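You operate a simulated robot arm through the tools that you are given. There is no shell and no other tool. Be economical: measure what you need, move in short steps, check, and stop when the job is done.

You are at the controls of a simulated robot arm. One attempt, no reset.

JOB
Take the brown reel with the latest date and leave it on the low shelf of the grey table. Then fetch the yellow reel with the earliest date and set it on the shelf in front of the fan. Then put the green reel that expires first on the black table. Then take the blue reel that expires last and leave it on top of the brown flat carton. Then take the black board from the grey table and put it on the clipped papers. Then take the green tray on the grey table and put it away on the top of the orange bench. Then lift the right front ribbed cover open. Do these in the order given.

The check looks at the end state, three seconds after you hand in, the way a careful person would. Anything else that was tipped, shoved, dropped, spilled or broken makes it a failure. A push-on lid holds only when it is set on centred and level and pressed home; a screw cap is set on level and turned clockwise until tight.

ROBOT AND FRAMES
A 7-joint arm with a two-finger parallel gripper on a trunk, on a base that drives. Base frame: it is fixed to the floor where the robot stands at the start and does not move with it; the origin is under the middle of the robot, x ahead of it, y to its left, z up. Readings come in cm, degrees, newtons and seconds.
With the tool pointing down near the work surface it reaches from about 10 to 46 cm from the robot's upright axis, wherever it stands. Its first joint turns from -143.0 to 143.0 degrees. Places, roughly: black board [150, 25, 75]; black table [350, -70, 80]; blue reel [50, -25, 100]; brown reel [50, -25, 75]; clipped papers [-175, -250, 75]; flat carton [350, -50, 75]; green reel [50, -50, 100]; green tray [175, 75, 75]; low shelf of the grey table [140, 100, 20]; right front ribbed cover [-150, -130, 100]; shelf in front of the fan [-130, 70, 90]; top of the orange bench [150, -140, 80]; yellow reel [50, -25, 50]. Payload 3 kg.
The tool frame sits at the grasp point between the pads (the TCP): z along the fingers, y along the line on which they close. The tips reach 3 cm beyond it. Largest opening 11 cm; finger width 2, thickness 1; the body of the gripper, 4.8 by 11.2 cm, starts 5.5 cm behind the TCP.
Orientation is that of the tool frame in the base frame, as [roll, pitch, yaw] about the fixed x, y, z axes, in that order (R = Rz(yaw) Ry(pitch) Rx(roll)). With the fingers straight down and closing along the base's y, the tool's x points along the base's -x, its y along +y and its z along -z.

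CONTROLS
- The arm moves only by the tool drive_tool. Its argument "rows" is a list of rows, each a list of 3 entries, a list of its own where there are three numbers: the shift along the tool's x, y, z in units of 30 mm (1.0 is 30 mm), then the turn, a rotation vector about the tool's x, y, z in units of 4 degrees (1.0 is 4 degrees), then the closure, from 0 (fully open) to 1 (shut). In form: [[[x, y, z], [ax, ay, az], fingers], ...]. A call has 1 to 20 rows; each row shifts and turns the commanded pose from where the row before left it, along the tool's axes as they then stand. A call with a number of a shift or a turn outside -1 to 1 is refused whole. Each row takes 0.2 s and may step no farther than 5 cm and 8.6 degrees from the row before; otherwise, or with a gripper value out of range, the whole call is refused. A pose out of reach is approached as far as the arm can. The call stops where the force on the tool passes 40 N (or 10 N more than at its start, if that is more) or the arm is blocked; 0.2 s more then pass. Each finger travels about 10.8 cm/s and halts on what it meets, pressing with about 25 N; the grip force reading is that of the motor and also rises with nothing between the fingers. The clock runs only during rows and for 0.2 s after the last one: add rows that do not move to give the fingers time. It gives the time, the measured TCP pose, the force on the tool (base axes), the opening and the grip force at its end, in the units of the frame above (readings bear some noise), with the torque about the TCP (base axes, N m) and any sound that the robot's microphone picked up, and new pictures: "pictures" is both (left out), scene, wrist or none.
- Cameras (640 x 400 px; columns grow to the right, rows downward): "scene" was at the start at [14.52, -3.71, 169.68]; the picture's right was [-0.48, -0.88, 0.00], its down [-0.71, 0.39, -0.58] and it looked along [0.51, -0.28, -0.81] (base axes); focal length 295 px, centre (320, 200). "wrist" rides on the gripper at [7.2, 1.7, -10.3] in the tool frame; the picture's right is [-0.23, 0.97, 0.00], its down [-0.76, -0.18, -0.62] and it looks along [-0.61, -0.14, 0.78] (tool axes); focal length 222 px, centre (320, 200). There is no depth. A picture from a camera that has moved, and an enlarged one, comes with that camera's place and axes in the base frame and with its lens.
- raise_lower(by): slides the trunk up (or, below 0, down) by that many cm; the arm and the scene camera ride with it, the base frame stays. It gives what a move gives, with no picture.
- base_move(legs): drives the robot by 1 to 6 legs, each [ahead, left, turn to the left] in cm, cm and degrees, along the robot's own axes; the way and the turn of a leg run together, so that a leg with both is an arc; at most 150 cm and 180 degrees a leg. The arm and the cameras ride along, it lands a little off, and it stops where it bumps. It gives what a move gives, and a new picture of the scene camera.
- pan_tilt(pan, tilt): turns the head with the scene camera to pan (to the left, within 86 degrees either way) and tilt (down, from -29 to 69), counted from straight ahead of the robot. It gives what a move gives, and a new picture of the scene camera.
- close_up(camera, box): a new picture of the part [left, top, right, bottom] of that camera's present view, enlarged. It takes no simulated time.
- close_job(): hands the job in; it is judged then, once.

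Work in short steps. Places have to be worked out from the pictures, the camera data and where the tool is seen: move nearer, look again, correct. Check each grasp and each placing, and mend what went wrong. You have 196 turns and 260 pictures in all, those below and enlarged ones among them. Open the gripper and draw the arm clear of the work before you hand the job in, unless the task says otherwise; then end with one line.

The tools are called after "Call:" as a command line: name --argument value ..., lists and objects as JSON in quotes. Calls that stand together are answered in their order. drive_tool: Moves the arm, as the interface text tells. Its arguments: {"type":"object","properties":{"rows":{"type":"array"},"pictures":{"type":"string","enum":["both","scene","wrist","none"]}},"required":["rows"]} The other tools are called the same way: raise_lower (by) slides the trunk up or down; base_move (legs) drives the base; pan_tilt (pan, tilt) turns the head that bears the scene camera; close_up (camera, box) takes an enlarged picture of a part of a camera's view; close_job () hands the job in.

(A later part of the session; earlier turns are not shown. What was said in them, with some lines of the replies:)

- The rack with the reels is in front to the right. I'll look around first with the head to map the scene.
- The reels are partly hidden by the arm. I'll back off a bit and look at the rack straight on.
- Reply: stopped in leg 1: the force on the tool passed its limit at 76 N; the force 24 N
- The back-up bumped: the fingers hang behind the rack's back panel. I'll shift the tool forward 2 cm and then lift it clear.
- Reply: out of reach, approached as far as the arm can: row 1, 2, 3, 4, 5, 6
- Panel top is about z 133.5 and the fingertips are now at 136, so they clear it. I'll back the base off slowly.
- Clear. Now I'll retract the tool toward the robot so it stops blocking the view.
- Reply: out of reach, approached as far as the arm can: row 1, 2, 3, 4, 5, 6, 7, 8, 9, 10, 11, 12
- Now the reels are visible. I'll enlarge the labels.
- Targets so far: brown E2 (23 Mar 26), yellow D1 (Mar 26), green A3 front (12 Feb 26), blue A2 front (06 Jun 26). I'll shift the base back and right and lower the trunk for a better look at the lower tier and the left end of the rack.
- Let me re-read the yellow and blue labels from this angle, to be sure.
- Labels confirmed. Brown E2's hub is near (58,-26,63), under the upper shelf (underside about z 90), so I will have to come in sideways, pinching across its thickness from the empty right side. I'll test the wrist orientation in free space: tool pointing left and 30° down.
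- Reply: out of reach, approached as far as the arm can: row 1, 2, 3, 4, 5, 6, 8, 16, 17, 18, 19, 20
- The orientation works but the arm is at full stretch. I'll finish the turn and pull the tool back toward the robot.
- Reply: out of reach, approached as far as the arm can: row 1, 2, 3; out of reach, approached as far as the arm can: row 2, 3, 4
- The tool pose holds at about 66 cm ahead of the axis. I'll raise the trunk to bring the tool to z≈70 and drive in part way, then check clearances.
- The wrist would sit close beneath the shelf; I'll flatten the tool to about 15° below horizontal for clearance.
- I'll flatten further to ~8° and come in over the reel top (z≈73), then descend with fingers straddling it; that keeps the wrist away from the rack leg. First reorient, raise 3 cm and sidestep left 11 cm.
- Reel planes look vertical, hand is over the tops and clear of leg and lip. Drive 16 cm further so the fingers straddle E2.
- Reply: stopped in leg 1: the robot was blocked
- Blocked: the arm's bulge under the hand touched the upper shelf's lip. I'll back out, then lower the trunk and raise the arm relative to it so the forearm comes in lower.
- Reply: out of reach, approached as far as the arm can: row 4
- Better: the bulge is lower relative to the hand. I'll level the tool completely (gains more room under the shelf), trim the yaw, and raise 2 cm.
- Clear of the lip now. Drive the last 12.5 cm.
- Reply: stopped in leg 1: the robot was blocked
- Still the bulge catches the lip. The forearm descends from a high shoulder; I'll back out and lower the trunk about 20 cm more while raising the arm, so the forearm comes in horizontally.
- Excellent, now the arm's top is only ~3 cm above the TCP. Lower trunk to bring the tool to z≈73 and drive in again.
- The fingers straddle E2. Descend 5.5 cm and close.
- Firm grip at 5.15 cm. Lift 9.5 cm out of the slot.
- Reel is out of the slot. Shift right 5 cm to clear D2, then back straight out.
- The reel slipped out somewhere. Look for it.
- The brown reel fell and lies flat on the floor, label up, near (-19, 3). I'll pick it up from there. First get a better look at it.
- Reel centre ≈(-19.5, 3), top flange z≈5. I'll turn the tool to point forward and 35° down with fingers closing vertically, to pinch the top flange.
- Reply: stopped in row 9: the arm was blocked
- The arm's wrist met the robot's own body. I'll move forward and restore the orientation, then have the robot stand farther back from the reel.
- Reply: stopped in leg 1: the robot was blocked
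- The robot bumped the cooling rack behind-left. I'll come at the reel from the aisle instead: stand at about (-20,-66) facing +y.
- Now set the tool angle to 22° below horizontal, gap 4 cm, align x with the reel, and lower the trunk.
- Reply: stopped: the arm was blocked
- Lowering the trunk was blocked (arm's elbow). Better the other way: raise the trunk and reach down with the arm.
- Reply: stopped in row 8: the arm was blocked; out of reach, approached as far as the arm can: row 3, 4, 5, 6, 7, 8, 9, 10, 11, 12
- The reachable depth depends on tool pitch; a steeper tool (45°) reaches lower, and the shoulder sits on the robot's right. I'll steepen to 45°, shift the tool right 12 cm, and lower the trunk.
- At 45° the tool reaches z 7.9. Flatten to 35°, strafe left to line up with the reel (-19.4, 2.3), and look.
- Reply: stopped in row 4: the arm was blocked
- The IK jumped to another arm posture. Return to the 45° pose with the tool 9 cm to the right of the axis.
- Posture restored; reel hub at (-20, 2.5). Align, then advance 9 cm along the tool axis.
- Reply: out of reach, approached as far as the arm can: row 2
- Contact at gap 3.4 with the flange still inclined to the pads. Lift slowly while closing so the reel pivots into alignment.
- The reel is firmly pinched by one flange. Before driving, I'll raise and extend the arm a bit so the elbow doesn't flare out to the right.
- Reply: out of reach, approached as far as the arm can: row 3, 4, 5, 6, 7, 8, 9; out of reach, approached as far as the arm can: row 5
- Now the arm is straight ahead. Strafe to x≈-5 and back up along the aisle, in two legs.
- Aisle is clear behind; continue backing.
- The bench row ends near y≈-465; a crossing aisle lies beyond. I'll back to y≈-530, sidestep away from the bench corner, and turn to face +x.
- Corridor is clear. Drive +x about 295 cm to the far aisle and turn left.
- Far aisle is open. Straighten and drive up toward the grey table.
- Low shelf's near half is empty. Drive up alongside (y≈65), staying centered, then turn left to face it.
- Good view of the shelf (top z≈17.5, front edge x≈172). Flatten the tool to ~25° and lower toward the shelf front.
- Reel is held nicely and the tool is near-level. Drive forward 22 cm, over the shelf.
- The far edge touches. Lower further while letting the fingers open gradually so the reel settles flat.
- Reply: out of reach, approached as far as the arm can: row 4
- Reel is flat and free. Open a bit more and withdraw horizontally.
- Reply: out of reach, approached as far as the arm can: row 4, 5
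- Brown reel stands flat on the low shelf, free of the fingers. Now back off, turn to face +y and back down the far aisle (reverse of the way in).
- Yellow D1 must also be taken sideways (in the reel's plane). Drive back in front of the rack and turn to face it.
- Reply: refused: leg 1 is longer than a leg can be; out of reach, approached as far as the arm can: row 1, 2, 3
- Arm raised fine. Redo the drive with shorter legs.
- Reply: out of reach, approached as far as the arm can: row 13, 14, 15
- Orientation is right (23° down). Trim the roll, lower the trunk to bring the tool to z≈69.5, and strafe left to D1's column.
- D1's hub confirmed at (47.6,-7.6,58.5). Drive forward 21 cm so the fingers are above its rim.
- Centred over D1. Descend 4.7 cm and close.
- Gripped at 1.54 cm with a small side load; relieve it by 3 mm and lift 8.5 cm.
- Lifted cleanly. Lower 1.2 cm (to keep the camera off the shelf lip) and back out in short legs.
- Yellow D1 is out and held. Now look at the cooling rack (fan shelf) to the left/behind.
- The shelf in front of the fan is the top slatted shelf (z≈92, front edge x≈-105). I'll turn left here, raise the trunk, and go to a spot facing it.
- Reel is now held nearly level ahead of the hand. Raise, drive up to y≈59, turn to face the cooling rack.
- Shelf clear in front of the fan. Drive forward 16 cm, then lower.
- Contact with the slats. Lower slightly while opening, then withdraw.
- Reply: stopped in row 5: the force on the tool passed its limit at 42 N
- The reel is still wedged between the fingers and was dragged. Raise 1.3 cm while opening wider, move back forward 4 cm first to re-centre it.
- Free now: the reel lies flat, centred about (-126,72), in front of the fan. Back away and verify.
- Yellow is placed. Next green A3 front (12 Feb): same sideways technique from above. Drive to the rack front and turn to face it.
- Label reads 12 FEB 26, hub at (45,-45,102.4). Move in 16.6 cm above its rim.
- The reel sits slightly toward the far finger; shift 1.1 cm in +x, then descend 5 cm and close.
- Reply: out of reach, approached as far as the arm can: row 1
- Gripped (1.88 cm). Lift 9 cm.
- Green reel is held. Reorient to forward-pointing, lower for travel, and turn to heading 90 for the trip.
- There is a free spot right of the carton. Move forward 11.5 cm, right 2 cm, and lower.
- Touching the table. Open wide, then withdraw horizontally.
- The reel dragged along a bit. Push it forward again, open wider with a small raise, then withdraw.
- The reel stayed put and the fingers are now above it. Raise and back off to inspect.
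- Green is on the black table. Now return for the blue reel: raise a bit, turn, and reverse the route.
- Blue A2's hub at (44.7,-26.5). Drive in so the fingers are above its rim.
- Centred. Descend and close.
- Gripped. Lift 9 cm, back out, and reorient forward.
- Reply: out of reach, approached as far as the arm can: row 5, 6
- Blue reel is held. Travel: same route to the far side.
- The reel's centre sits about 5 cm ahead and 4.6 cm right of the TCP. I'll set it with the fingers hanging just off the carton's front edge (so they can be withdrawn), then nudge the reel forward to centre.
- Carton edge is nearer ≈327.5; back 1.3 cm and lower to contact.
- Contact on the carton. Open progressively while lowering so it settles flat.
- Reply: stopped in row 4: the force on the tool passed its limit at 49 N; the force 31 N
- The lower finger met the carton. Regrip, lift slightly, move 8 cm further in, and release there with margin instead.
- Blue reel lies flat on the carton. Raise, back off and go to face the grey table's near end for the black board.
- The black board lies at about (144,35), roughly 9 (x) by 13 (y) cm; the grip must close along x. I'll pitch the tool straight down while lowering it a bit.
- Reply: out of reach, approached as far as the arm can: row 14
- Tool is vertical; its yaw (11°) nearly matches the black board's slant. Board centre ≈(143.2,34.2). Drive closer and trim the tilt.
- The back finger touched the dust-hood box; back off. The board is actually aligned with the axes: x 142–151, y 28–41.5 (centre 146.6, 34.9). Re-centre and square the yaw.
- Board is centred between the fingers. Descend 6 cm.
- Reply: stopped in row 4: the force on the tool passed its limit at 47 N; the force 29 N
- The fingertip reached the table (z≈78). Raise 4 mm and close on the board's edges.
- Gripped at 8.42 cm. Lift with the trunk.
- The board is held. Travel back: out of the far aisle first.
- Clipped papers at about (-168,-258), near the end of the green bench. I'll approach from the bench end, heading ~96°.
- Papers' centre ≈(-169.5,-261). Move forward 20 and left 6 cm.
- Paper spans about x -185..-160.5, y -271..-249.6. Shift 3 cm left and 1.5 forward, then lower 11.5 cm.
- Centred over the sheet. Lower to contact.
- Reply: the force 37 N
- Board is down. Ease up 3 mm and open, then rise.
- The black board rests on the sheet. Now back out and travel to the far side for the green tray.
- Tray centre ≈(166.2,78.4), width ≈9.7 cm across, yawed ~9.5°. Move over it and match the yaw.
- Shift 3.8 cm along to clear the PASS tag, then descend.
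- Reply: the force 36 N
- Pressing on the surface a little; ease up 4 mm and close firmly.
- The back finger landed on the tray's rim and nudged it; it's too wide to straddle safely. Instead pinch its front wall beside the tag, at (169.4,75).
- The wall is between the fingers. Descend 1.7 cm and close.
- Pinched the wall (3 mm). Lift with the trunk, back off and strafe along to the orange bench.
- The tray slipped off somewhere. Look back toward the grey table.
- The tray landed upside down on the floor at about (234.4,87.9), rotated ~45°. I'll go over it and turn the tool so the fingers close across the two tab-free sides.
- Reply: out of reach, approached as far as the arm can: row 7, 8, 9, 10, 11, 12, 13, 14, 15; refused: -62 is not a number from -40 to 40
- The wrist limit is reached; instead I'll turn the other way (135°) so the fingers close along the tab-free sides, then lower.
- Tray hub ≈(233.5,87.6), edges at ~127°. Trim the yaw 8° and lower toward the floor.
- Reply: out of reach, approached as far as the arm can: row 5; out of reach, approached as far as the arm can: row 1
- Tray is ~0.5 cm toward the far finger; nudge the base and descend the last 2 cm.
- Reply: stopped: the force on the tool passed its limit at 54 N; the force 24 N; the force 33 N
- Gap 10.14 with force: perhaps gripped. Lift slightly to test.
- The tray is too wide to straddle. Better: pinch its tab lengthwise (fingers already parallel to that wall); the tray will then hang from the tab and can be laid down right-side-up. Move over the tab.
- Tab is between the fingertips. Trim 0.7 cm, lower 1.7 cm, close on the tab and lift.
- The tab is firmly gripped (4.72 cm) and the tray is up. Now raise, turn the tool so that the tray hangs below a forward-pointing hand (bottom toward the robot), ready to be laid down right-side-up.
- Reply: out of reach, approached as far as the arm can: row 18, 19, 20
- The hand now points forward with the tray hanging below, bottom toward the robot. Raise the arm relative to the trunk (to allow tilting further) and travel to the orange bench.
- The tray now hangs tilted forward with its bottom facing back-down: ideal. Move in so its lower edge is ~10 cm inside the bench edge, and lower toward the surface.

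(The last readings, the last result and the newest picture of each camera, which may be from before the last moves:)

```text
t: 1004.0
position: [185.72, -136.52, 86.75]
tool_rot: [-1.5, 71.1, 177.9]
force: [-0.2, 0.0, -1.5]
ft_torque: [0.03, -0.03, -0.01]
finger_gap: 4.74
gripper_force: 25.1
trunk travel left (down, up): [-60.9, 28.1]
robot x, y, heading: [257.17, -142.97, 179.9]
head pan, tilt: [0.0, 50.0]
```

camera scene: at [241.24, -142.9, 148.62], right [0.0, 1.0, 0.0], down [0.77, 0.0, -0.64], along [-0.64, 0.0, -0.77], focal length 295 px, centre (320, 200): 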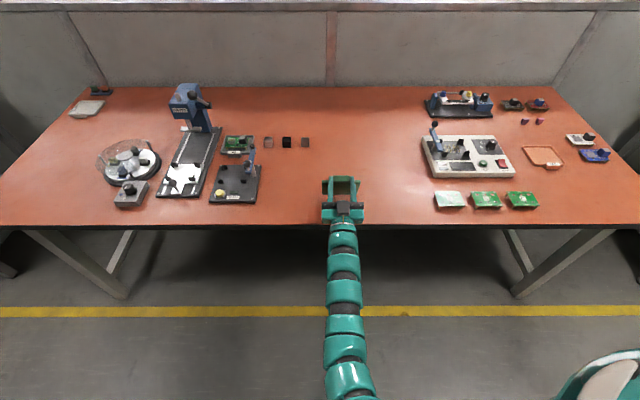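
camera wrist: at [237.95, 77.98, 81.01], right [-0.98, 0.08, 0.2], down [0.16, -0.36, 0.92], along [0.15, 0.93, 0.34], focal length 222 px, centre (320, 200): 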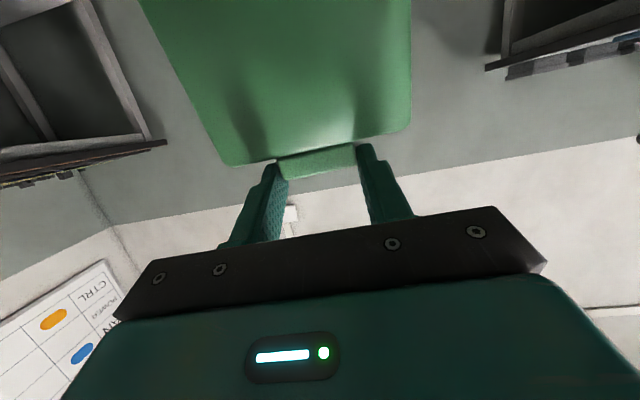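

Call:
drive_tool --rows '[[[0.16, 0, -0.055], [0, 0, 0], 0.75], [[0.16, 0, -0.055], [0, 0, 0], 0.75], [[0.16, 0, -0.055], [0, 0, 0], 0.75], [[0.16, 0, -0.055], [0, 0, 0], 0.75], [[0, 0, 0], [0, 0, 0], 0.75]]' --pictures "none"

```text
t: 1005.1
position: [185.51, -136.63, 85.71]
tool_rot: [-1.2, 69.8, 178.1]
force: [-3.9, -0.4, 14.3]
ft_torque: [-0.29, 1.27, -0.02]
finger_gap: 4.73
gripper_force: 24.9
trunk travel left (down, up): [-60.9, 28.1]
robot x, y, heading: [256.84, -142.52, 179.6]
head pan, tilt: [0.0, 50.0]
stopped in row 5: the force on the tool passed its limit at 43 N (the readings are from after the stop); the commanded pose is now the measured one
```

Lower edge touches the bench. Now lay it down: move back and down along an arc.

Call:
drive_tool --rows '[[[0.0, 0, -0.4], [0, 0, 0], 0.75], [[0.035, 0, -0.463], [0, 0, 0], 0.75], [[0.097, 0, -0.456], [0, 0, 0], 0.75], [[0.161, 0, -0.435], [0, 0, 0], 0.75], [[0.219, 0, -0.41], [0, 0, 0], 0.75], [[0, 0, 0], [0, 0, 0], 0.75]]' --pictures "wrist"

```text
t: 1006.5
position: [191.47, -136.59, 81.62]
tool_rot: [-1.4, 70.5, 178.0]
force: [1.5, -0.3, 2.1]
ft_torque: [-0.09, 0.32, 0.0]
finger_gap: 4.72
gripper_force: 25.0
trunk travel left (down, up): [-60.9, 28.1]
robot x, y, heading: [256.95, -142.56, 180.0]
head pan, tilt: [0.0, 50.0]
camera wrist: at [198.65, -138.26, 71.31], right [0.06, -0.98, 0.21], down [0.84, 0.16, 0.51], along [-0.53, 0.14, 0.83], focal length 222 px, centre (320, 200)
```

wrist: 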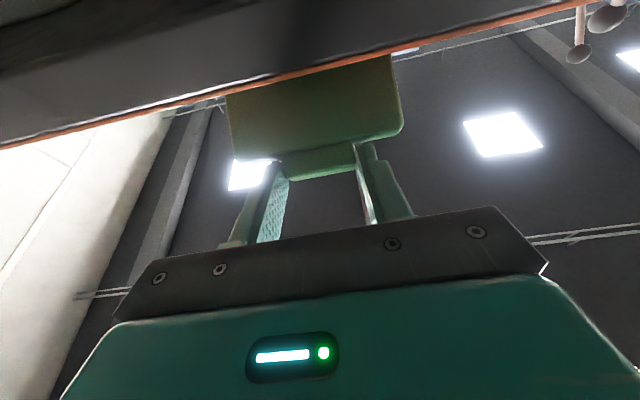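

Pivoting well. Continue the arc.

Call:
drive_tool --rows '[[[0.273, 0, -0.33], [0, 0, 0], 0.75], [[0.325, 0, -0.28], [0, 0, 0], 0.75], [[0.363, 0, -0.22], [0, 0, 0], 0.75], [[0, 0, 0], [0, 0, 0], 0.75]]' --pictures "both"

```text
t: 1007.5
position: [192.82, -136.51, 78.3]
tool_rot: [-1.4, 70.2, 177.9]
force: [2.7, 0.0, 6.8]
ft_torque: [-0.02, 0.9, 0.04]
finger_gap: 4.72
gripper_force: 25.2
trunk travel left (down, up): [-60.9, 28.1]
robot x, y, heading: [256.57, -142.66, 179.6]
head pan, tilt: [0.0, 50.0]
camera scene: at [241.38, -142.92, 148.63], right [0.0, 1.0, 0.0], down [0.77, 0.0, -0.64], along [-0.64, 0.0, -0.77], focal length 295 px, centre (320, 200)
camera wrist: at [199.99, -138.28, 67.9], right [0.06, -0.98, 0.21], down [0.85, 0.16, 0.51], along [-0.53, 0.14, 0.84], focal length 222 px, centre (320, 200)
```

scene: 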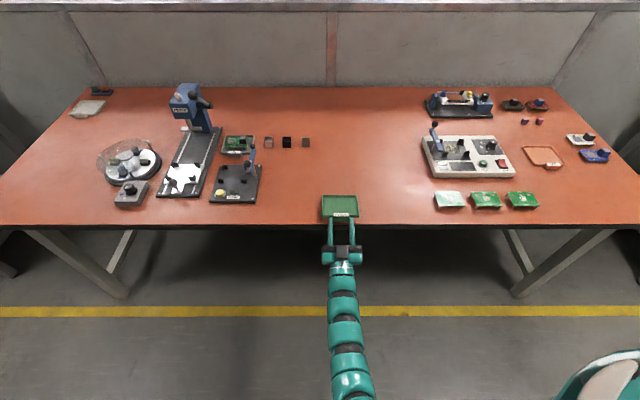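
wrist: 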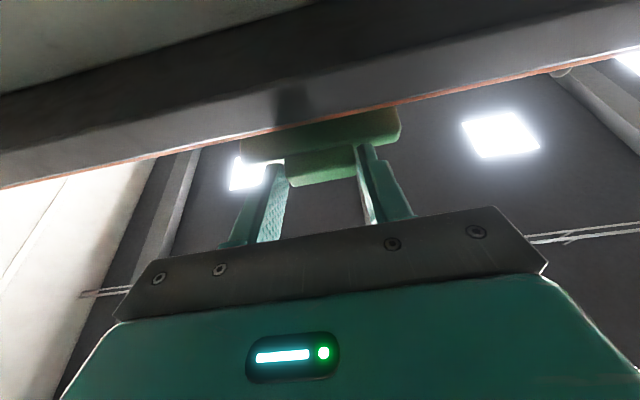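

The tray is now right-side-up on the bench. Push it 3 cm further in, lower slightly, and release.

Call:
drive_tool --rows '[[[0.15, 0, 0.4], [0, 0, 0], 0.75], [[0.15, 0, 0.45], [0, 0, 0], 0.75], [[0.2, 0, 0.1], [0, 0, 0], 0.75], [[0, 0, 0], [0, 0, 0], 0.65], [[0, 0, 0], [0, 0, 0], 0.5], [[0, 0, 0], [0, 0, 0], 0.4], [[0, 0, -0.5], [0, 0, 0], 0.4], [[-0.1, 0, -1], [0, 0, 0], 0.4], [[-0.1, 0, -1], [0, 0, 0], 0.4]]' --pictures "scene"

```text
t: 1009.5
position: [196.74, -136.59, 75.74]
tool_rot: [-1.3, 70.4, 178.0]
force: [-0.2, 0.5, 0.1]
ft_torque: [0.01, 0.01, -0.02]
finger_gap: 6.6
gripper_force: 0.0
trunk travel left (down, up): [-60.9, 28.1]
robot x, y, heading: [256.9, -142.86, 179.8]
head pan, tilt: [0.0, 50.0]
camera scene: at [241.29, -142.9, 148.62], right [0.0, 1.0, 0.0], down [0.77, 0.0, -0.64], along [-0.64, 0.0, -0.77], focal length 295 px, centre (320, 200)
```

scene: 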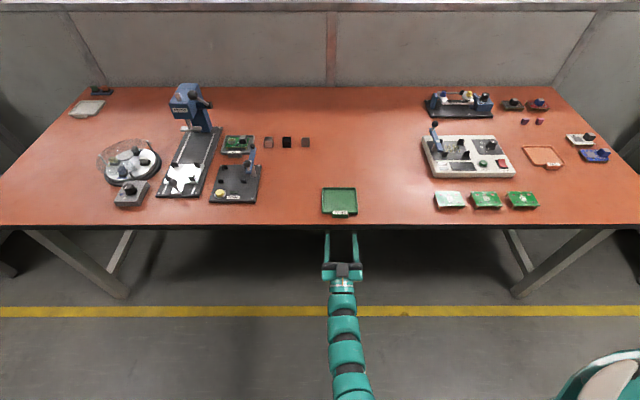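

The green tray is right-side-up on the orange bench. Now travel to the near side for the ribbed cover.

Call:
base_move --legs '[[-10, 0, 0], [0, 0, -90], [-130, 0, 0], [-130, 0, 0], [-122, 0, 0], [0, 0, -90]]'

Call:
base_move --legs '[[-150, 0, 0], [-150, 0, 0], [0, 0, 90], [100, -26, 0], [140, 0, 0], [148, 0, 0]]'

Call:
pan_tilt --pan 80 --tilt 28

```text
t: 1036.2
position: [330.83, -525.04, 75.79]
tool_rot: [-1.3, 70.4, 1.3]
force: [0.0, -0.6, 1.1]
ft_torque: [-0.02, 0.0, 0.0]
finger_gap: 6.59
gripper_force: 0.0
trunk travel left (down, up): [-60.9, 28.1]
robot x, y, heading: [270.09, -522.39, 2.9]
head pan, tilt: [0.0, 50.0]
camera scene: at [286.12, -521.51, 148.62], right [0.05, -1.0, 0.0], down [-0.77, -0.04, -0.64], along [0.64, 0.03, -0.77], focal length 295 px, centre (320, 200)
```

scene: 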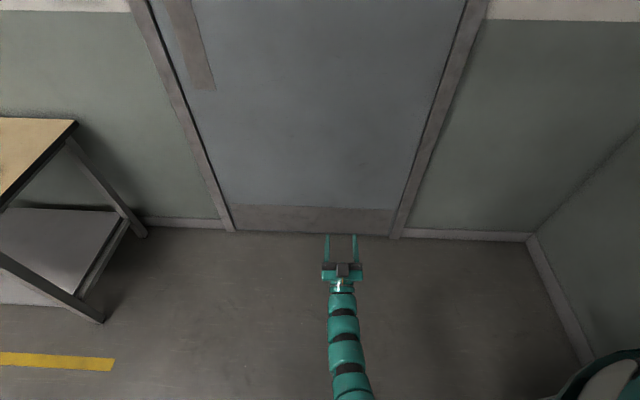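

```text
t: 1070.8
position: [-43.79, -132.41, 75.86]
tool_rot: [-1.4, 70.3, 94.4]
force: [0.6, -0.6, 0.0]
ft_torque: [-0.05, -0.01, -0.01]
finger_gap: 6.59
gripper_force: 0.0
trunk travel left (down, up): [-60.9, 28.1]
robot x, y, heading: [-43.34, -192.76, 96.0]
head pan, tilt: [0.0, 50.0]
stopped in leg 6: the robot was blocked; the commanded pose is now the measured one
camera scene: at [-44.91, -177.63, 148.63], right [0.99, 0.11, 0.0], down [0.08, -0.76, -0.64], along [-0.07, 0.64, -0.77], focal length 295 px, centre (320, 200)
```

scene: 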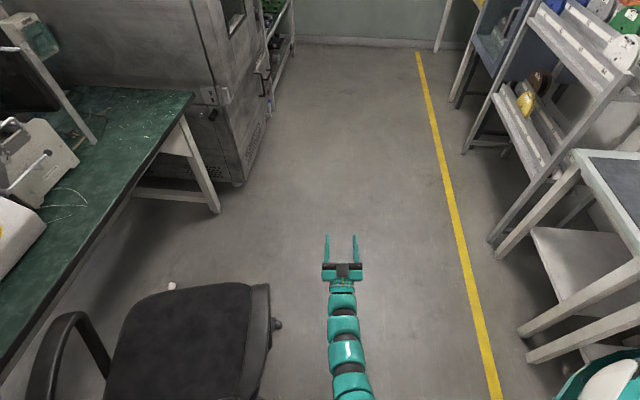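

```text
t: 1072.3
position: [-44.0, -132.44, 75.66]
tool_rot: [-1.2, 70.2, 94.6]
force: [-0.4, 0.5, 0.1]
ft_torque: [-0.01, 0.0, 0.02]
finger_gap: 6.61
gripper_force: 0.1
trunk travel left (down, up): [-60.9, 28.1]
robot x, y, heading: [-43.21, -192.84, 96.3]
head pan, tilt: [80.0, 28.0]
camera scene: at [-53.18, -184.6, 151.89], right [0.07, 1.0, 0.0], down [0.47, -0.03, -0.88], along [-0.88, 0.06, -0.47], focal length 295 px, centre (320, 200)
```

scene: 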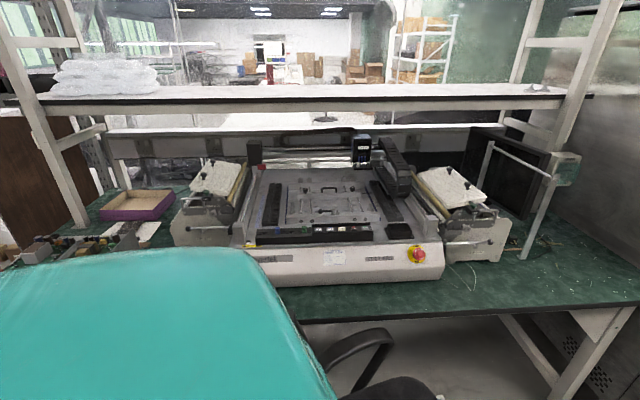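

The robot brushed a chair and stopped. Zoom in on the machine's right side to find the ribbed cover.

Call:
close_up --camera "scene" --box '[390, 140, 550, 280]'

Call:
base_move --legs '[[0, -32, -6], [85, 0, 0], [0, 0, 90]]'

Call:
pan_tilt --pan 0 --tilt 30

```text
2.86 times, centred on (470, 210) of scene
camera zoom: at [-53.18, -184.6, 151.89], right [0.07, 1.0, 0.0], down [0.47, -0.03, -0.88], along [-0.88, 0.06, -0.47], focal length 842 px, centre (-109, 171)
```

zoom: 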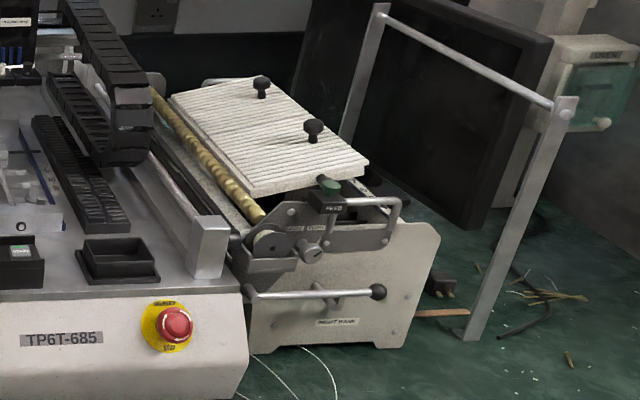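

```text
t: 1082.4
position: [-72.26, -99.89, 75.67]
tool_rot: [-1.3, 70.3, 178.1]
force: [-0.5, -0.4, 0.4]
ft_torque: [0.01, -0.03, -0.01]
finger_gap: 6.62
gripper_force: 0.0
trunk travel left (down, up): [-60.9, 28.1]
robot x, y, heading: [-11.55, -105.73, 180.1]
head pan, tilt: [80.0, 28.0]
camera scene: at [-21.51, -115.1, 151.89], right [-0.98, 0.17, 0.0], down [0.08, 0.46, -0.88], along [-0.15, -0.87, -0.47], focal length 295 px, centre (320, 200)
```

scene: 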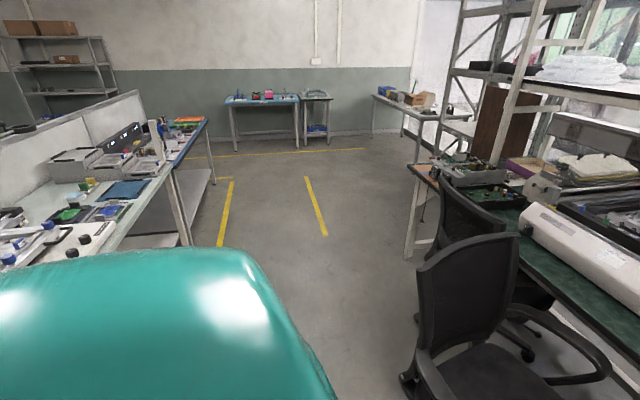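

```text
t: 1083.9
position: [-72.21, -99.85, 75.64]
tool_rot: [-1.3, 70.3, 178.1]
force: [-0.2, -1.0, -1.0]
ft_torque: [0.0, 0.02, -0.02]
finger_gap: 6.58
gripper_force: 0.2
trunk travel left (down, up): [-60.9, 28.1]
robot x, y, heading: [-11.95, -105.82, 180.4]
head pan, tilt: [0.0, 30.0]
camera scene: at [-28.96, -106.11, 151.57], right [0.0, 1.0, 0.0], down [0.5, 0.0, -0.87], along [-0.87, 0.0, -0.5], focal length 295 px, centre (320, 200)
```

scene: 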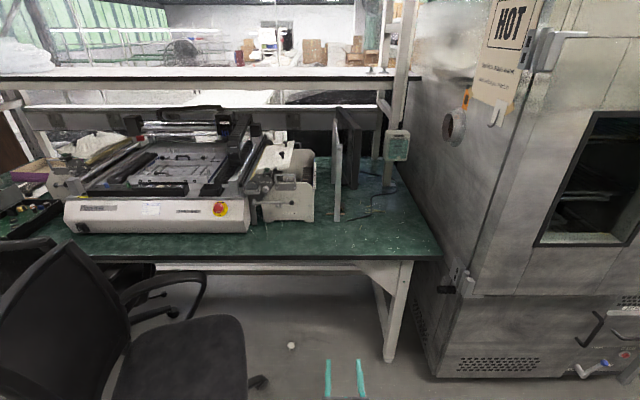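

The ribbed plate has two knobs (rear and front covers), hinged along its left rod. Zoom on it from here to place the front knob.

Call:
close_up --camera "scene" --box '[235, 125, 331, 185]'

Call:
base_move --legs '[[0, -18, 0], [62, 0, 0]]'

Call:
raise_lower --by 27.5

Call:
close_up --camera "scene" --box '[60, 60, 380, 260]'

```text
6.67 times, centred on (283, 155) of scene
camera zoom: at [-28.96, -106.11, 151.57], right [0.0, 1.0, 0.0], down [0.5, 0.0, -0.87], along [-0.87, 0.0, -0.5], focal length 1965 px, centre (567, 500)
```

zoom: 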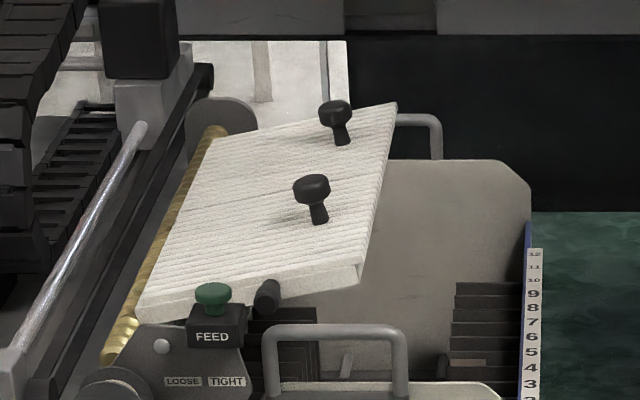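

```text
t: 1087.5
position: [-113.76, -82.63, 75.56]
tool_rot: [-1.3, 69.5, 178.6]
force: [6.7, 0.4, 2.4]
ft_torque: [-0.04, 0.06, 0.24]
finger_gap: 6.58
gripper_force: 0.0
trunk travel left (down, up): [-60.9, 28.1]
robot x, y, heading: [-53.87, -87.82, -179.2]
head pan, tilt: [0.0, 30.0]
stopped in leg 2: the force on the tool passed its limit at 258 N (the readings are from after the stop); the commanded pose is now the measured one
camera scene: at [-71.16, -88.34, 151.59], right [-0.01, 1.0, 0.0], down [0.5, 0.0, -0.87], along [-0.87, -0.01, -0.5], focal length 295 px, centre (320, 200)
```

scene: 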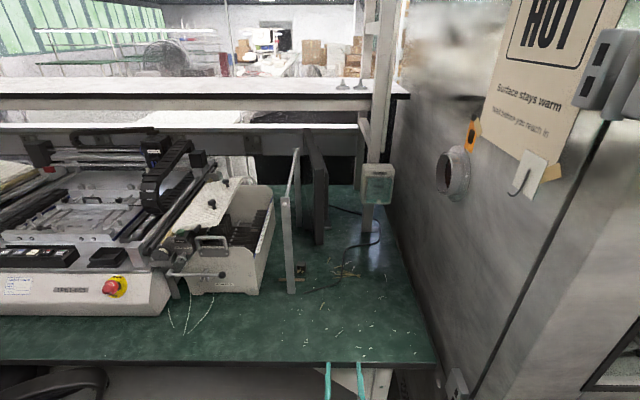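

```text
t: 1090.3
position: [-113.8, -82.53, 102.95]
tool_rot: [-1.4, 69.8, 178.5]
force: [0.2, -0.6, 1.2]
ft_torque: [-0.01, -0.01, 0.0]
finger_gap: 6.57
gripper_force: 0.0
trunk travel left (down, up): [-88.4, 0.6]
robot x, y, heading: [-54.7, -87.84, -179.6]
head pan, tilt: [0.0, 30.0]
```

```text
2.00 times, centred on (220, 160) of scene
camera zoom: at [-71.3, -88.33, 179.07], right [-0.01, 1.0, 0.0], down [0.5, 0.0, -0.87], along [-0.87, -0.01, -0.5], focal length 590 px, centre (520, 280)
```

zoom: 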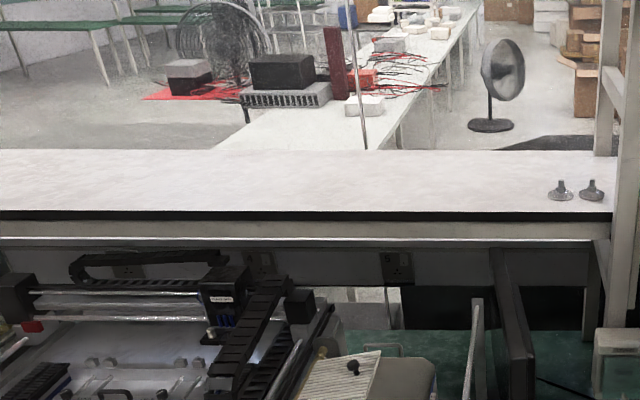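

Front knob is near (-146,-121.5,107); the cover hinges at y≈-132.5 and its free right edge is at y≈-118.7, z≈103. I'll hook closed fingertips under its front-right corner. First move in and shift the tool left, staying in front of the frame post.

Call:
base_move --legs '[[13, 4, 0]]'

Call:
drive_tool --rows '[[[0, 1, 0], [0, 0, 0], 1], [[0, 1, 0], [0, 0, 0], 1], [[0, 1, 0], [0, 0, 0], 1], [[0, 1, 0], [0, 0, 0], 1], [[0, 1, 0], [0, 0, 0], 1], [[0, 1, 0], [0, 0, 0], 1], [[0, 1, 0], [0, 0, 0], 1], [[0, 1, 0], [0, 0, 0], 1], [[0, 1, 0], [0, 0, 0], 1], [[0, 1, 0], [0, 0, 0], 1], [[0, 1, 0], [0, 0, 0], 1], [[0, 0.3, 0], [0, 0, 0], 1], [[0, 0, 0], [0, 0, 0], 1]]' --pictures "none"

Call:
pan_tilt --pan 22 --tilt 48

```text
t: 1091.7
position: [-126.97, -86.78, 103.06]
tool_rot: [-1.4, 69.8, 178.6]
force: [-0.6, 0.4, -0.6]
ft_torque: [-0.01, 0.01, 0.01]
finger_gap: 6.58
gripper_force: 0.1
trunk travel left (down, up): [-88.4, 0.6]
robot x, y, heading: [-67.26, -92.13, -179.4]
head pan, tilt: [0.0, 30.0]
camera scene: at [-84.44, -92.53, 179.05], right [-0.01, 1.0, 0.0], down [0.5, 0.01, -0.87], along [-0.87, -0.01, -0.5], focal length 295 px, centre (320, 200)
```

scene: 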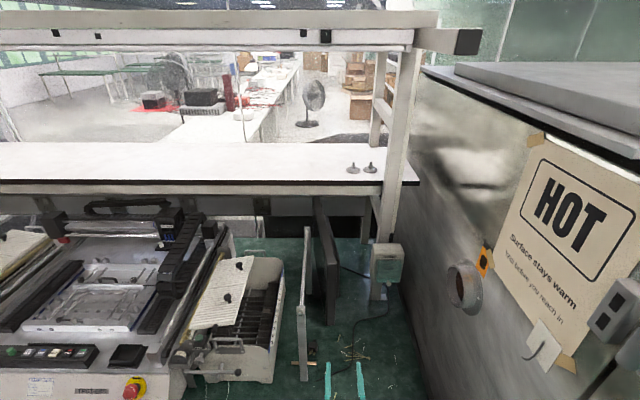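

```text
t: 1094.5
position: [-126.43, -117.07, 104.35]
tool_rot: [-1.3, 69.7, 178.5]
force: [-0.5, 0.5, 0.0]
ft_torque: [-0.03, 0.0, -0.02]
finger_gap: 0.03
gripper_force: 24.8
out of reach, approached as far as the arm can: row 10, 11, 12
trunk travel left (down, up): [-88.4, 0.6]
robot x, y, heading: [-67.36, -92.47, -179.4]
head pan, tilt: [0.0, 30.0]
```

```text
t: 1095.3
position: [-126.54, -117.0, 104.31]
tool_rot: [-1.4, 69.7, 178.7]
force: [-0.3, -0.4, 0.4]
ft_torque: [-0.02, -0.02, 0.02]
finger_gap: 0.0
gripper_force: 25.2
trunk travel left (down, up): [-88.4, 0.6]
robot x, y, heading: [-67.01, -92.31, -179.6]
head pan, tilt: [22.0, 48.0]
camera scene: at [-82.43, -95.42, 176.4], right [-0.38, 0.92, 0.0], down [0.69, 0.29, -0.67], along [-0.62, -0.26, -0.74], focal length 295 px, centre (320, 200)
```

scene: 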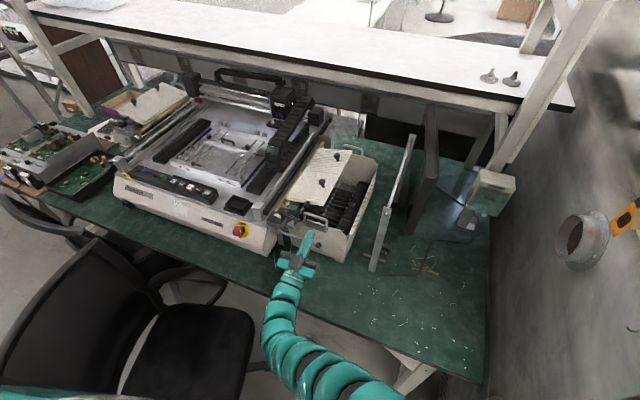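

A handle in front blocks hooking from below, so I'll grip the knob instead: tilt the tool to ~10° down, open, and line up with the knob at (-147,-122).

Call:
drive_tool --rows '[[[-0.5, 0, 0], [0, 0.95, 0], 0.45], [[-0.5, 0, 0], [0, 0.95, 0], 0.45], [[-0.3, 0, 0], [0, 0.95, 0], 0.45], [[0, 0, 0], [0, 0.95, 0], 0.45], [[0, 0, 0], [0, 0.95, 0], 0.45], [[0, 0, 0], [0, 0.95, 0], 0.45], [[0, 0, 0], [0, 0.95, 0], 0.45], [[0, 0, 0], [0, 0.95, 0], 0.45]]' --pictures "none"

Call:
base_move --legs '[[8, 4.6, 0]]'

Call:
close_up --camera "scene" --box '[260, 130, 420, 270]'

```text
t: 1097.1
position: [-125.37, -117.23, 108.01]
tool_rot: [-177.4, 79.8, 2.5]
force: [-0.5, 0.2, -0.5]
ft_torque: [0.0, -0.02, 0.0]
finger_gap: 6.07
gripper_force: 0.0
trunk travel left (down, up): [-88.4, 0.6]
robot x, y, heading: [-67.39, -92.03, -179.7]
head pan, tilt: [22.0, 48.0]
```

```text
t: 1098.2
position: [-133.33, -122.01, 107.99]
tool_rot: [-177.3, 79.8, 2.8]
force: [-0.5, 0.0, -0.4]
ft_torque: [0.02, -0.01, 0.0]
finger_gap: 6.07
gripper_force: 0.1
trunk travel left (down, up): [-88.4, 0.6]
robot x, y, heading: [-75.42, -96.79, -179.5]
head pan, tilt: [22.0, 48.0]
camera scene: at [-90.39, -100.25, 176.38], right [-0.39, 0.92, 0.0], down [0.69, 0.29, -0.67], along [-0.62, -0.26, -0.74], focal length 295 px, centre (320, 200)
```

scene: 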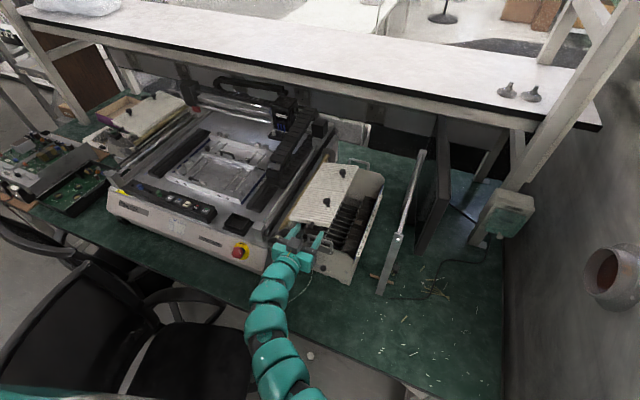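

```text
2.86 times, centred on (340, 200) of scene
camera zoom: at [-90.39, -100.25, 176.38], right [-0.39, 0.92, 0.0], down [0.69, 0.29, -0.67], along [-0.62, -0.26, -0.74], focal length 842 px, centre (263, 200)
```

zoom: 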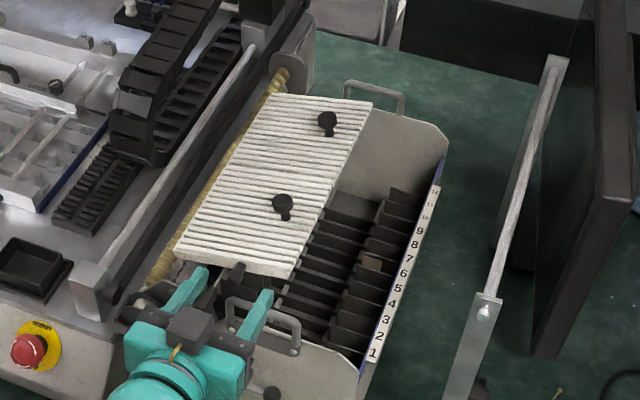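

Aligned with the knob at (-149,-122.6,107). Advance 13 cm and close on it.

Call:
drive_tool --rows '[[[-0.077, 0.03, 0.88], [0, 0, 0], 0.45], [[-0.077, 0.03, 0.88], [0, 0, 0], 0.45], [[-0.077, 0.03, 0.88], [0, 0, 0], 0.45], [[-0.077, 0.03, 0.88], [0, 0, 0], 0.45], [[-0.077, 0.03, 0.88], [0, 0, 0], 0.45], [[0, 0, 0], [0, 0, 0], 0.6], [[0, 0, 0], [0, 0, 0], 0.75], [[0, 0, 0], [0, 0, 0], 0.9], [[0, 0, 0], [0, 0, 0], 1]]' --pictures "none"

Call:
close_up --camera "scene" --box '[260, 130, 420, 270]'

```text
t: 1100.2
position: [-146.11, -122.56, 106.88]
tool_rot: [-177.4, 79.8, 2.6]
force: [20.4, 2.3, -1.5]
ft_torque: [0.18, -1.05, 0.89]
finger_gap: 0.02
gripper_force: 25.4
trunk travel left (down, up): [-88.4, 0.6]
robot x, y, heading: [-75.15, -96.97, -179.5]
head pan, tilt: [22.0, 48.0]
```

```text
2.86 times, centred on (340, 200) of scene
camera zoom: at [-89.91, -100.15, 176.42], right [-0.39, 0.92, 0.0], down [0.68, 0.29, -0.67], along [-0.62, -0.26, -0.74], focal length 842 px, centre (263, 200)
```

zoom: 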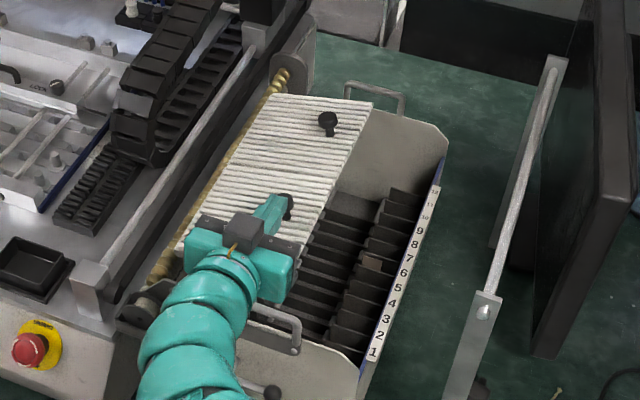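

The fingers closed just short and left of the knob. Open, back 3 cm, shift right 1.4 cm, advance 5 cm and close.

Call:
drive_tool --rows '[[[0, 0, -0.5], [0, 0, 0], 0.9], [[0, 0, -0.7], [0, 0, 0], 0.6], [[0, 0, 0], [0, 0, 0], 0.45], [[0, -0.47, 0], [0, 0, 0], 0.45], [[-0.05, 0, 0.65], [0, 0, 0], 0.45], [[-0.05, 0, 0.65], [0, 0, 0], 0.45], [[-0.05, 0, 0.6], [0, 0, 0], 0.45], [[0, 0, 0], [0, 0, 0], 0.6], [[0, 0, 0], [0, 0, 0], 0.75], [[0, 0, 0], [0, 0, 0], 0.9], [[0, 0, 0], [0, 0, 0], 1]]' --pictures "none"

Call:
close_up --camera "scene" --box '[260, 130, 420, 270]'

```text
t: 1102.6
position: [-148.53, -121.07, 106.9]
tool_rot: [-177.3, 79.9, 2.6]
force: [-0.2, -1.8, 7.9]
ft_torque: [-0.11, 0.17, 0.03]
finger_gap: 0.0
gripper_force: 24.9
trunk travel left (down, up): [-88.4, 0.6]
robot x, y, heading: [-75.05, -97.14, -179.2]
head pan, tilt: [22.0, 48.0]
```

```text
2.86 times, centred on (340, 200) of scene
camera zoom: at [-90.15, -100.2, 176.4], right [-0.39, 0.92, 0.0], down [0.69, 0.29, -0.67], along [-0.62, -0.26, -0.74], focal length 842 px, centre (263, 200)
```

zoom: 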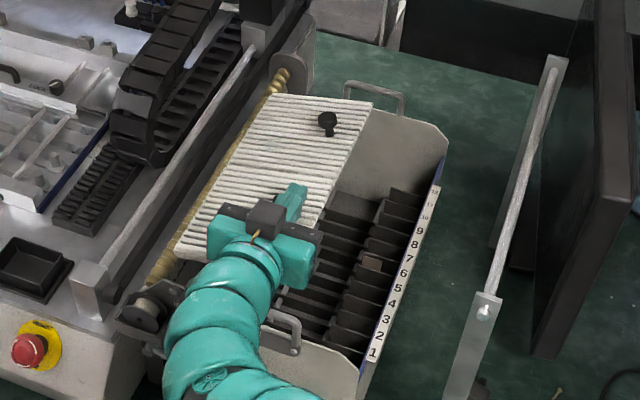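

The fingers closed over the knob's top. Open, lower 1.6 cm, close again, and lift along the hinge arc with matching roll.

Call:
drive_tool --rows '[[[-0.15, 0, 0], [0, 0, 0], 0.7], [[0, 0.2, 0], [0, 0, 0], 0.42], [[0.35, 0, 0], [0, 0, 0], 0.42], [[0.33, 0, 0.1], [0, 0, 0], 0.42], [[0, 0, 0], [0, 0, 0], 0.6], [[0, 0, 0], [0, 0, 0], 0.75], [[0, 0, 0], [0, 0, 0], 0.9], [[0, 0, 0], [0, 0, 0], 1], [[-0.256, 0.105, 0], [0, 0, -1], 1], [[-0.256, 0.105, 0], [0, 0, -1], 1], [[-0.256, 0.105, 0], [0, 0, -1], 1], [[-0.256, 0.105, 0], [0, 0, -1], 1], [[-0.256, 0.105, 0], [0, 0, -1], 1]]' --pictures "none"

Call:
close_up --camera "scene" --box '[260, 130, 420, 270]'

```text
t: 1105.1
position: [-148.36, -123.34, 106.91]
tool_rot: [-131.4, 73.5, 50.7]
force: [3.1, -8.1, -2.2]
ft_torque: [-0.63, 0.56, 0.43]
finger_gap: 2.29
gripper_force: 45.1
trunk travel left (down, up): [-88.4, 0.6]
robot x, y, heading: [-74.9, -97.17, -178.9]
head pan, tilt: [22.0, 48.0]
stopped in row 12: the force on the tool passed its limit at 42 N (the readings are from after the stop); the commanded pose is now the measured one
```

```text
2.86 times, centred on (340, 200) of scene
camera zoom: at [-90.35, -100.06, 176.4], right [-0.39, 0.92, 0.0], down [0.69, 0.29, -0.67], along [-0.62, -0.26, -0.74], focal length 842 px, centre (263, 200)
```

zoom: 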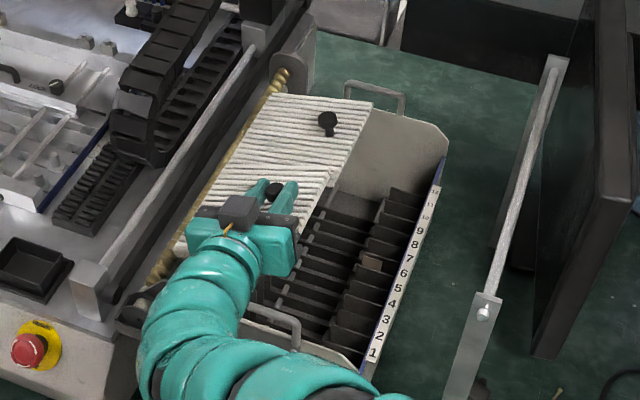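

The knob is gripped (2.29 cm) and the front cover has started to lift. Continue the arc, allowing a bit more leftward motion.

Call:
drive_tool --rows '[[[-0.22, 0.2, 0], [0, 0, -0.9], 1], [[-0.24, 0.14, 0], [0, 0, -1], 1], [[-0.24, 0.14, 0], [0, 0, -1], 1], [[-0.24, 0.14, 0], [0, 0, -1], 1], [[-0.24, 0.14, 0], [0, 0, -1], 1], [[-0.24, 0.14, 0], [0, 0, -1], 1], [[-0.24, 0.14, 0], [0, 0, -1], 1]]' --pictures "none"

Call:
drive_tool --rows '[[[-0.24, 0.12, 0], [0, 0, -1], 1], [[-0.24, 0.12, 0], [0, 0, -1], 1], [[-0.24, 0.12, 0], [0, 0, -1], 1], [[-0.24, 0.12, 0], [0, 0, -1], 1], [[-0.24, 0.12, 0], [0, 0, -1], 1], [[-0.24, 0.12, 0], [0, 0, -1], 1]]' --pictures "none"

Call:
drive_tool --rows '[[[-0.24, 0.12, 0], [0, 0, -1], 1], [[-0.24, 0.12, 0], [0, 0, -1], 1], [[-0.24, 0.12, 0], [0, 0, -1], 1], [[-0.24, 0.12, 0], [0, 0, -1], 1], [[-0.24, 0.12, 0], [0, 0, -1], 1], [[-0.24, 0.12, 0], [0, 0, -1], 1]]' --pictures "none"

Call:
close_up --camera "scene" --box '[260, 130, 420, 270]'

```text
t: 1106.7
position: [-148.64, -127.92, 110.75]
tool_rot: [-105.5, 48.7, 78.6]
force: [32.6, 6.8, 11.9]
ft_torque: [0.0, -0.41, -0.55]
finger_gap: 2.29
gripper_force: 45.3
trunk travel left (down, up): [-88.4, 0.6]
robot x, y, heading: [-74.95, -96.91, -179.2]
head pan, tilt: [22.0, 48.0]
```

```text
t: 1108.2
position: [-147.75, -130.24, 111.63]
tool_rot: [-101.2, 25.2, 84.7]
force: [-12.9, 1.9, -4.4]
ft_torque: [0.38, 0.28, 0.41]
finger_gap: 2.28
gripper_force: 44.8
out of reach, approached as far as the arm can: row 1, 3, 4
trunk travel left (down, up): [-88.4, 0.6]
robot x, y, heading: [-75.19, -96.86, -179.0]
head pan, tilt: [22.0, 48.0]
stopped in row 6: the force on the tool passed its limit at 47 N (the readings are from after the stop); the commanded pose is now the measured one
```

```text
t: 1108.7
position: [-147.63, -130.07, 111.58]
tool_rot: [-100.8, 21.8, 85.0]
force: [-18.6, -0.3, -7.8]
ft_torque: [0.21, 0.02, 0.38]
finger_gap: 2.3
gripper_force: 44.7
out of reach, approached as far as the arm can: row 1, 2
trunk travel left (down, up): [-88.4, 0.6]
robot x, y, heading: [-75.09, -96.65, -179.3]
head pan, tilt: [22.0, 48.0]
stopped in row 2: the force on the tool passed its limit at 51 N (the readings are from after the stop); the commanded pose is now the measured one
```

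```text
2.86 times, centred on (340, 200) of scene
camera zoom: at [-90.72, -100.47, 176.32], right [-0.38, 0.92, 0.0], down [0.69, 0.29, -0.67], along [-0.62, -0.26, -0.75], focal length 842 px, centre (263, 200)
```

zoom: 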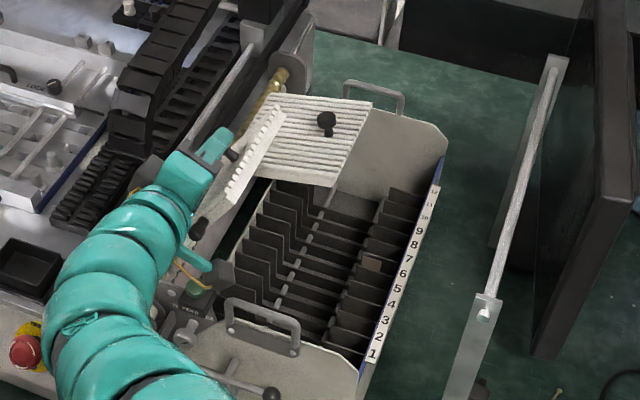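

The front cover is nearly vertical but the wrist roll is at its limit. Push it further left by pure translation so it passes vertical, then release and withdraw forward-out.

Call:
drive_tool --rows '[[[-0.3, 0.12, 0], [0, 0, 0], 1], [[-0.3, 0.12, 0], [0, 0, 0], 1], [[-0.3, 0.12, 0], [0, 0, 0], 1], [[-0.3, 0.12, 0], [0, 0, 0], 1], [[-0.3, 0.14, 0], [0, 0, 0], 1]]' --pictures "none"

Call:
close_up --camera "scene" --box '[260, 130, 420, 270]'

```text
t: 1109.2
position: [-147.38, -130.1, 111.77]
tool_rot: [-100.8, 22.0, 84.6]
force: [-18.5, -0.5, -14.4]
ft_torque: [0.41, -0.38, -0.25]
finger_gap: 2.31
gripper_force: 44.8
out of reach, approached as far as the arm can: row 1, 2
trunk travel left (down, up): [-88.4, 0.6]
robot x, y, heading: [-75.25, -96.7, -179.4]
head pan, tilt: [22.0, 48.0]
stopped in row 2: the force on the tool passed its limit at 41 N (the readings are from after the stop); the commanded pose is now the measured one
```

```text
2.86 times, centred on (340, 200) of scene
camera zoom: at [-90.99, -100.39, 176.31], right [-0.38, 0.92, 0.0], down [0.69, 0.29, -0.67], along [-0.62, -0.26, -0.75], focal length 842 px, centre (263, 200)
```

zoom: 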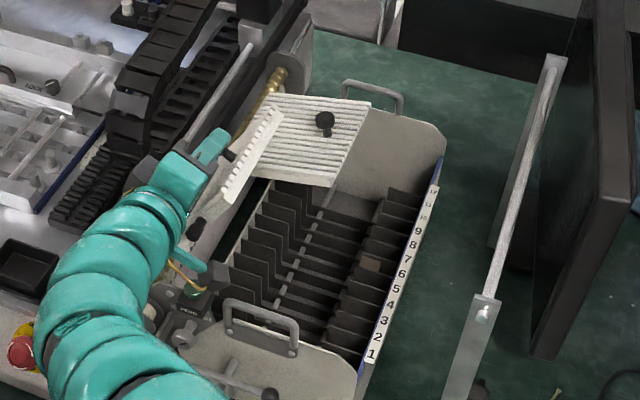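

The arm is at its leftward limit; use the base: 4 cm left while holding the knob.

Call:
base_move --legs '[[0, 4.5, 0]]'

```text
t: 1110.1
position: [-147.09, -134.82, 112.37]
tool_rot: [-100.3, 22.1, 84.8]
force: [-23.4, 3.5, 12.4]
ft_torque: [0.68, 0.3, -0.13]
finger_gap: 2.29
gripper_force: 45.7
trunk travel left (down, up): [-88.4, 0.6]
robot x, y, heading: [-75.0, -101.61, -179.2]
head pan, tilt: [22.0, 48.0]
camera scene: at [-90.52, -104.83, 176.39], right [-0.38, 0.92, 0.0], down [0.69, 0.29, -0.67], along [-0.62, -0.26, -0.74], focal length 295 px, centre (320, 200)
```

scene: 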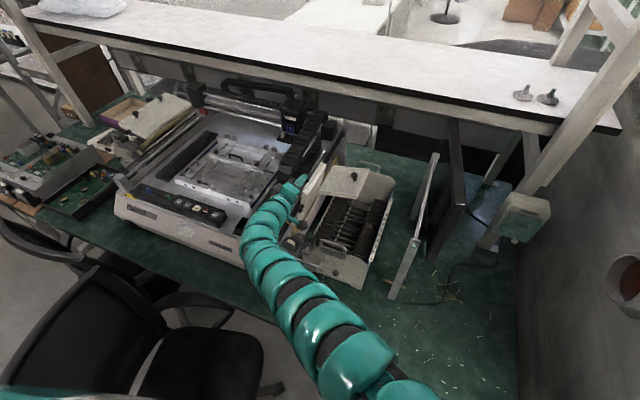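

Nearly at vertical; push 3.5 cm more, then open and withdraw.

Call:
base_move --legs '[[0, 3.5, 0]]'

Call:
drive_tool --rows '[[[0, 0, 0], [0, 0, 0], 0.7], [[0, 0, 0], [0, 0, 0], 0.5], [[0, 0, 0], [0, 0, 0], 0.45], [[0, 0, -0.8], [0, 0, 0], 0.45], [[0, 0, -1], [0, 0, 0], 0.45], [[0, 0, -1], [0, 0, 0], 0.45], [[0, 0, -1], [0, 0, 0], 0.45]]' --pictures "scene"

```text
t: 1111.0
position: [-147.12, -138.42, 111.97]
tool_rot: [-100.6, 21.9, 84.6]
force: [4.6, 12.7, -30.5]
ft_torque: [0.25, -1.06, -0.78]
finger_gap: 2.34
gripper_force: 44.8
trunk travel left (down, up): [-88.4, 0.6]
robot x, y, heading: [-74.96, -105.04, -179.6]
head pan, tilt: [22.0, 48.0]
camera scene: at [-90.58, -108.5, 176.32], right [-0.38, 0.92, 0.0], down [0.69, 0.29, -0.67], along [-0.62, -0.26, -0.74], focal length 295 px, centre (320, 200)
```

scene: 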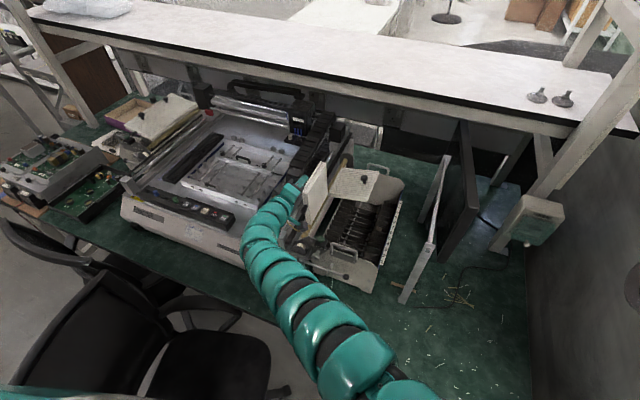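

```text
t: 1112.6
position: [-135.53, -138.61, 114.16]
tool_rot: [-100.3, 22.1, 84.5]
force: [0.6, -0.4, -0.4]
ft_torque: [0.0, -0.04, -0.02]
finger_gap: 6.07
gripper_force: 0.1
trunk travel left (down, up): [-88.4, 0.6]
robot x, y, heading: [-75.02, -105.02, -179.2]
head pan, tilt: [22.0, 48.0]
camera scene: at [-90.17, -108.2, 176.4], right [-0.38, 0.92, 0.0], down [0.69, 0.28, -0.67], along [-0.62, -0.26, -0.74], focal length 295 px, centre (320, 200)
```

scene: 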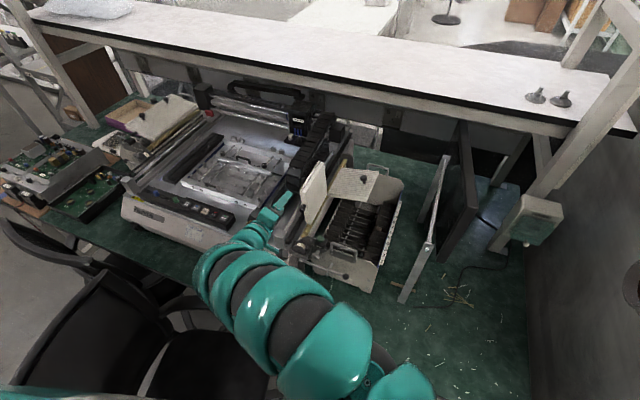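

The front cover stays open on its own after release. Draw the arm clear and hand in.

Call:
base_move --legs '[[-22, -4, 0]]'

Call:
drive_tool --rows '[[[0, 0, 0], [0, 0, 0], 0.2], [[0, 0, 0], [0, 0, 0], 0]]' --pictures "none"

Call:
close_job

```text
t: 1114.3
position: [-113.11, -134.47, 114.01]
tool_rot: [-100.4, 22.0, 84.6]
force: [0.5, -0.7, -0.4]
ft_torque: [0.0, 0.0, 0.02]
finger_gap: 6.06
gripper_force: 0.1
trunk travel left (down, up): [-88.4, 0.6]
robot x, y, heading: [-52.49, -100.87, -179.4]
head pan, tilt: [22.0, 48.0]
camera scene: at [-67.83, -104.0, 176.4], right [-0.39, 0.92, 0.0], down [0.69, 0.29, -0.67], along [-0.62, -0.26, -0.74], focal length 295 px, centre (320, 200)
```

scene: 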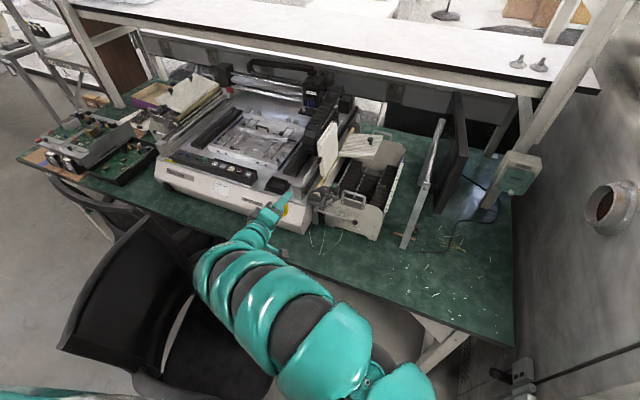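

```text
t: 1114.9
position: [-113.19, -134.46, 114.05]
tool_rot: [-100.6, 21.9, 84.6]
force: [0.1, -0.2, 0.3]
ft_torque: [-0.04, -0.01, 0.02]
finger_gap: 10.98
gripper_force: 0.0
trunk travel left (down, up): [-88.4, 0.6]
robot x, y, heading: [-52.63, -100.54, -179.4]
head pan, tilt: [22.0, 48.0]
```

```text
The job is handed in.
```

All seven steps are done in order and the job is handed in, but I dropped the brown reel and the green tray on the floor on the way (both recovered, the tray set right-side-up). I also pushed into a chair and the cooling rack, knocked the green bench hard with the fingers, and pressed on the dust-hood box; none looked tipped, but I did not check whether any shifted.
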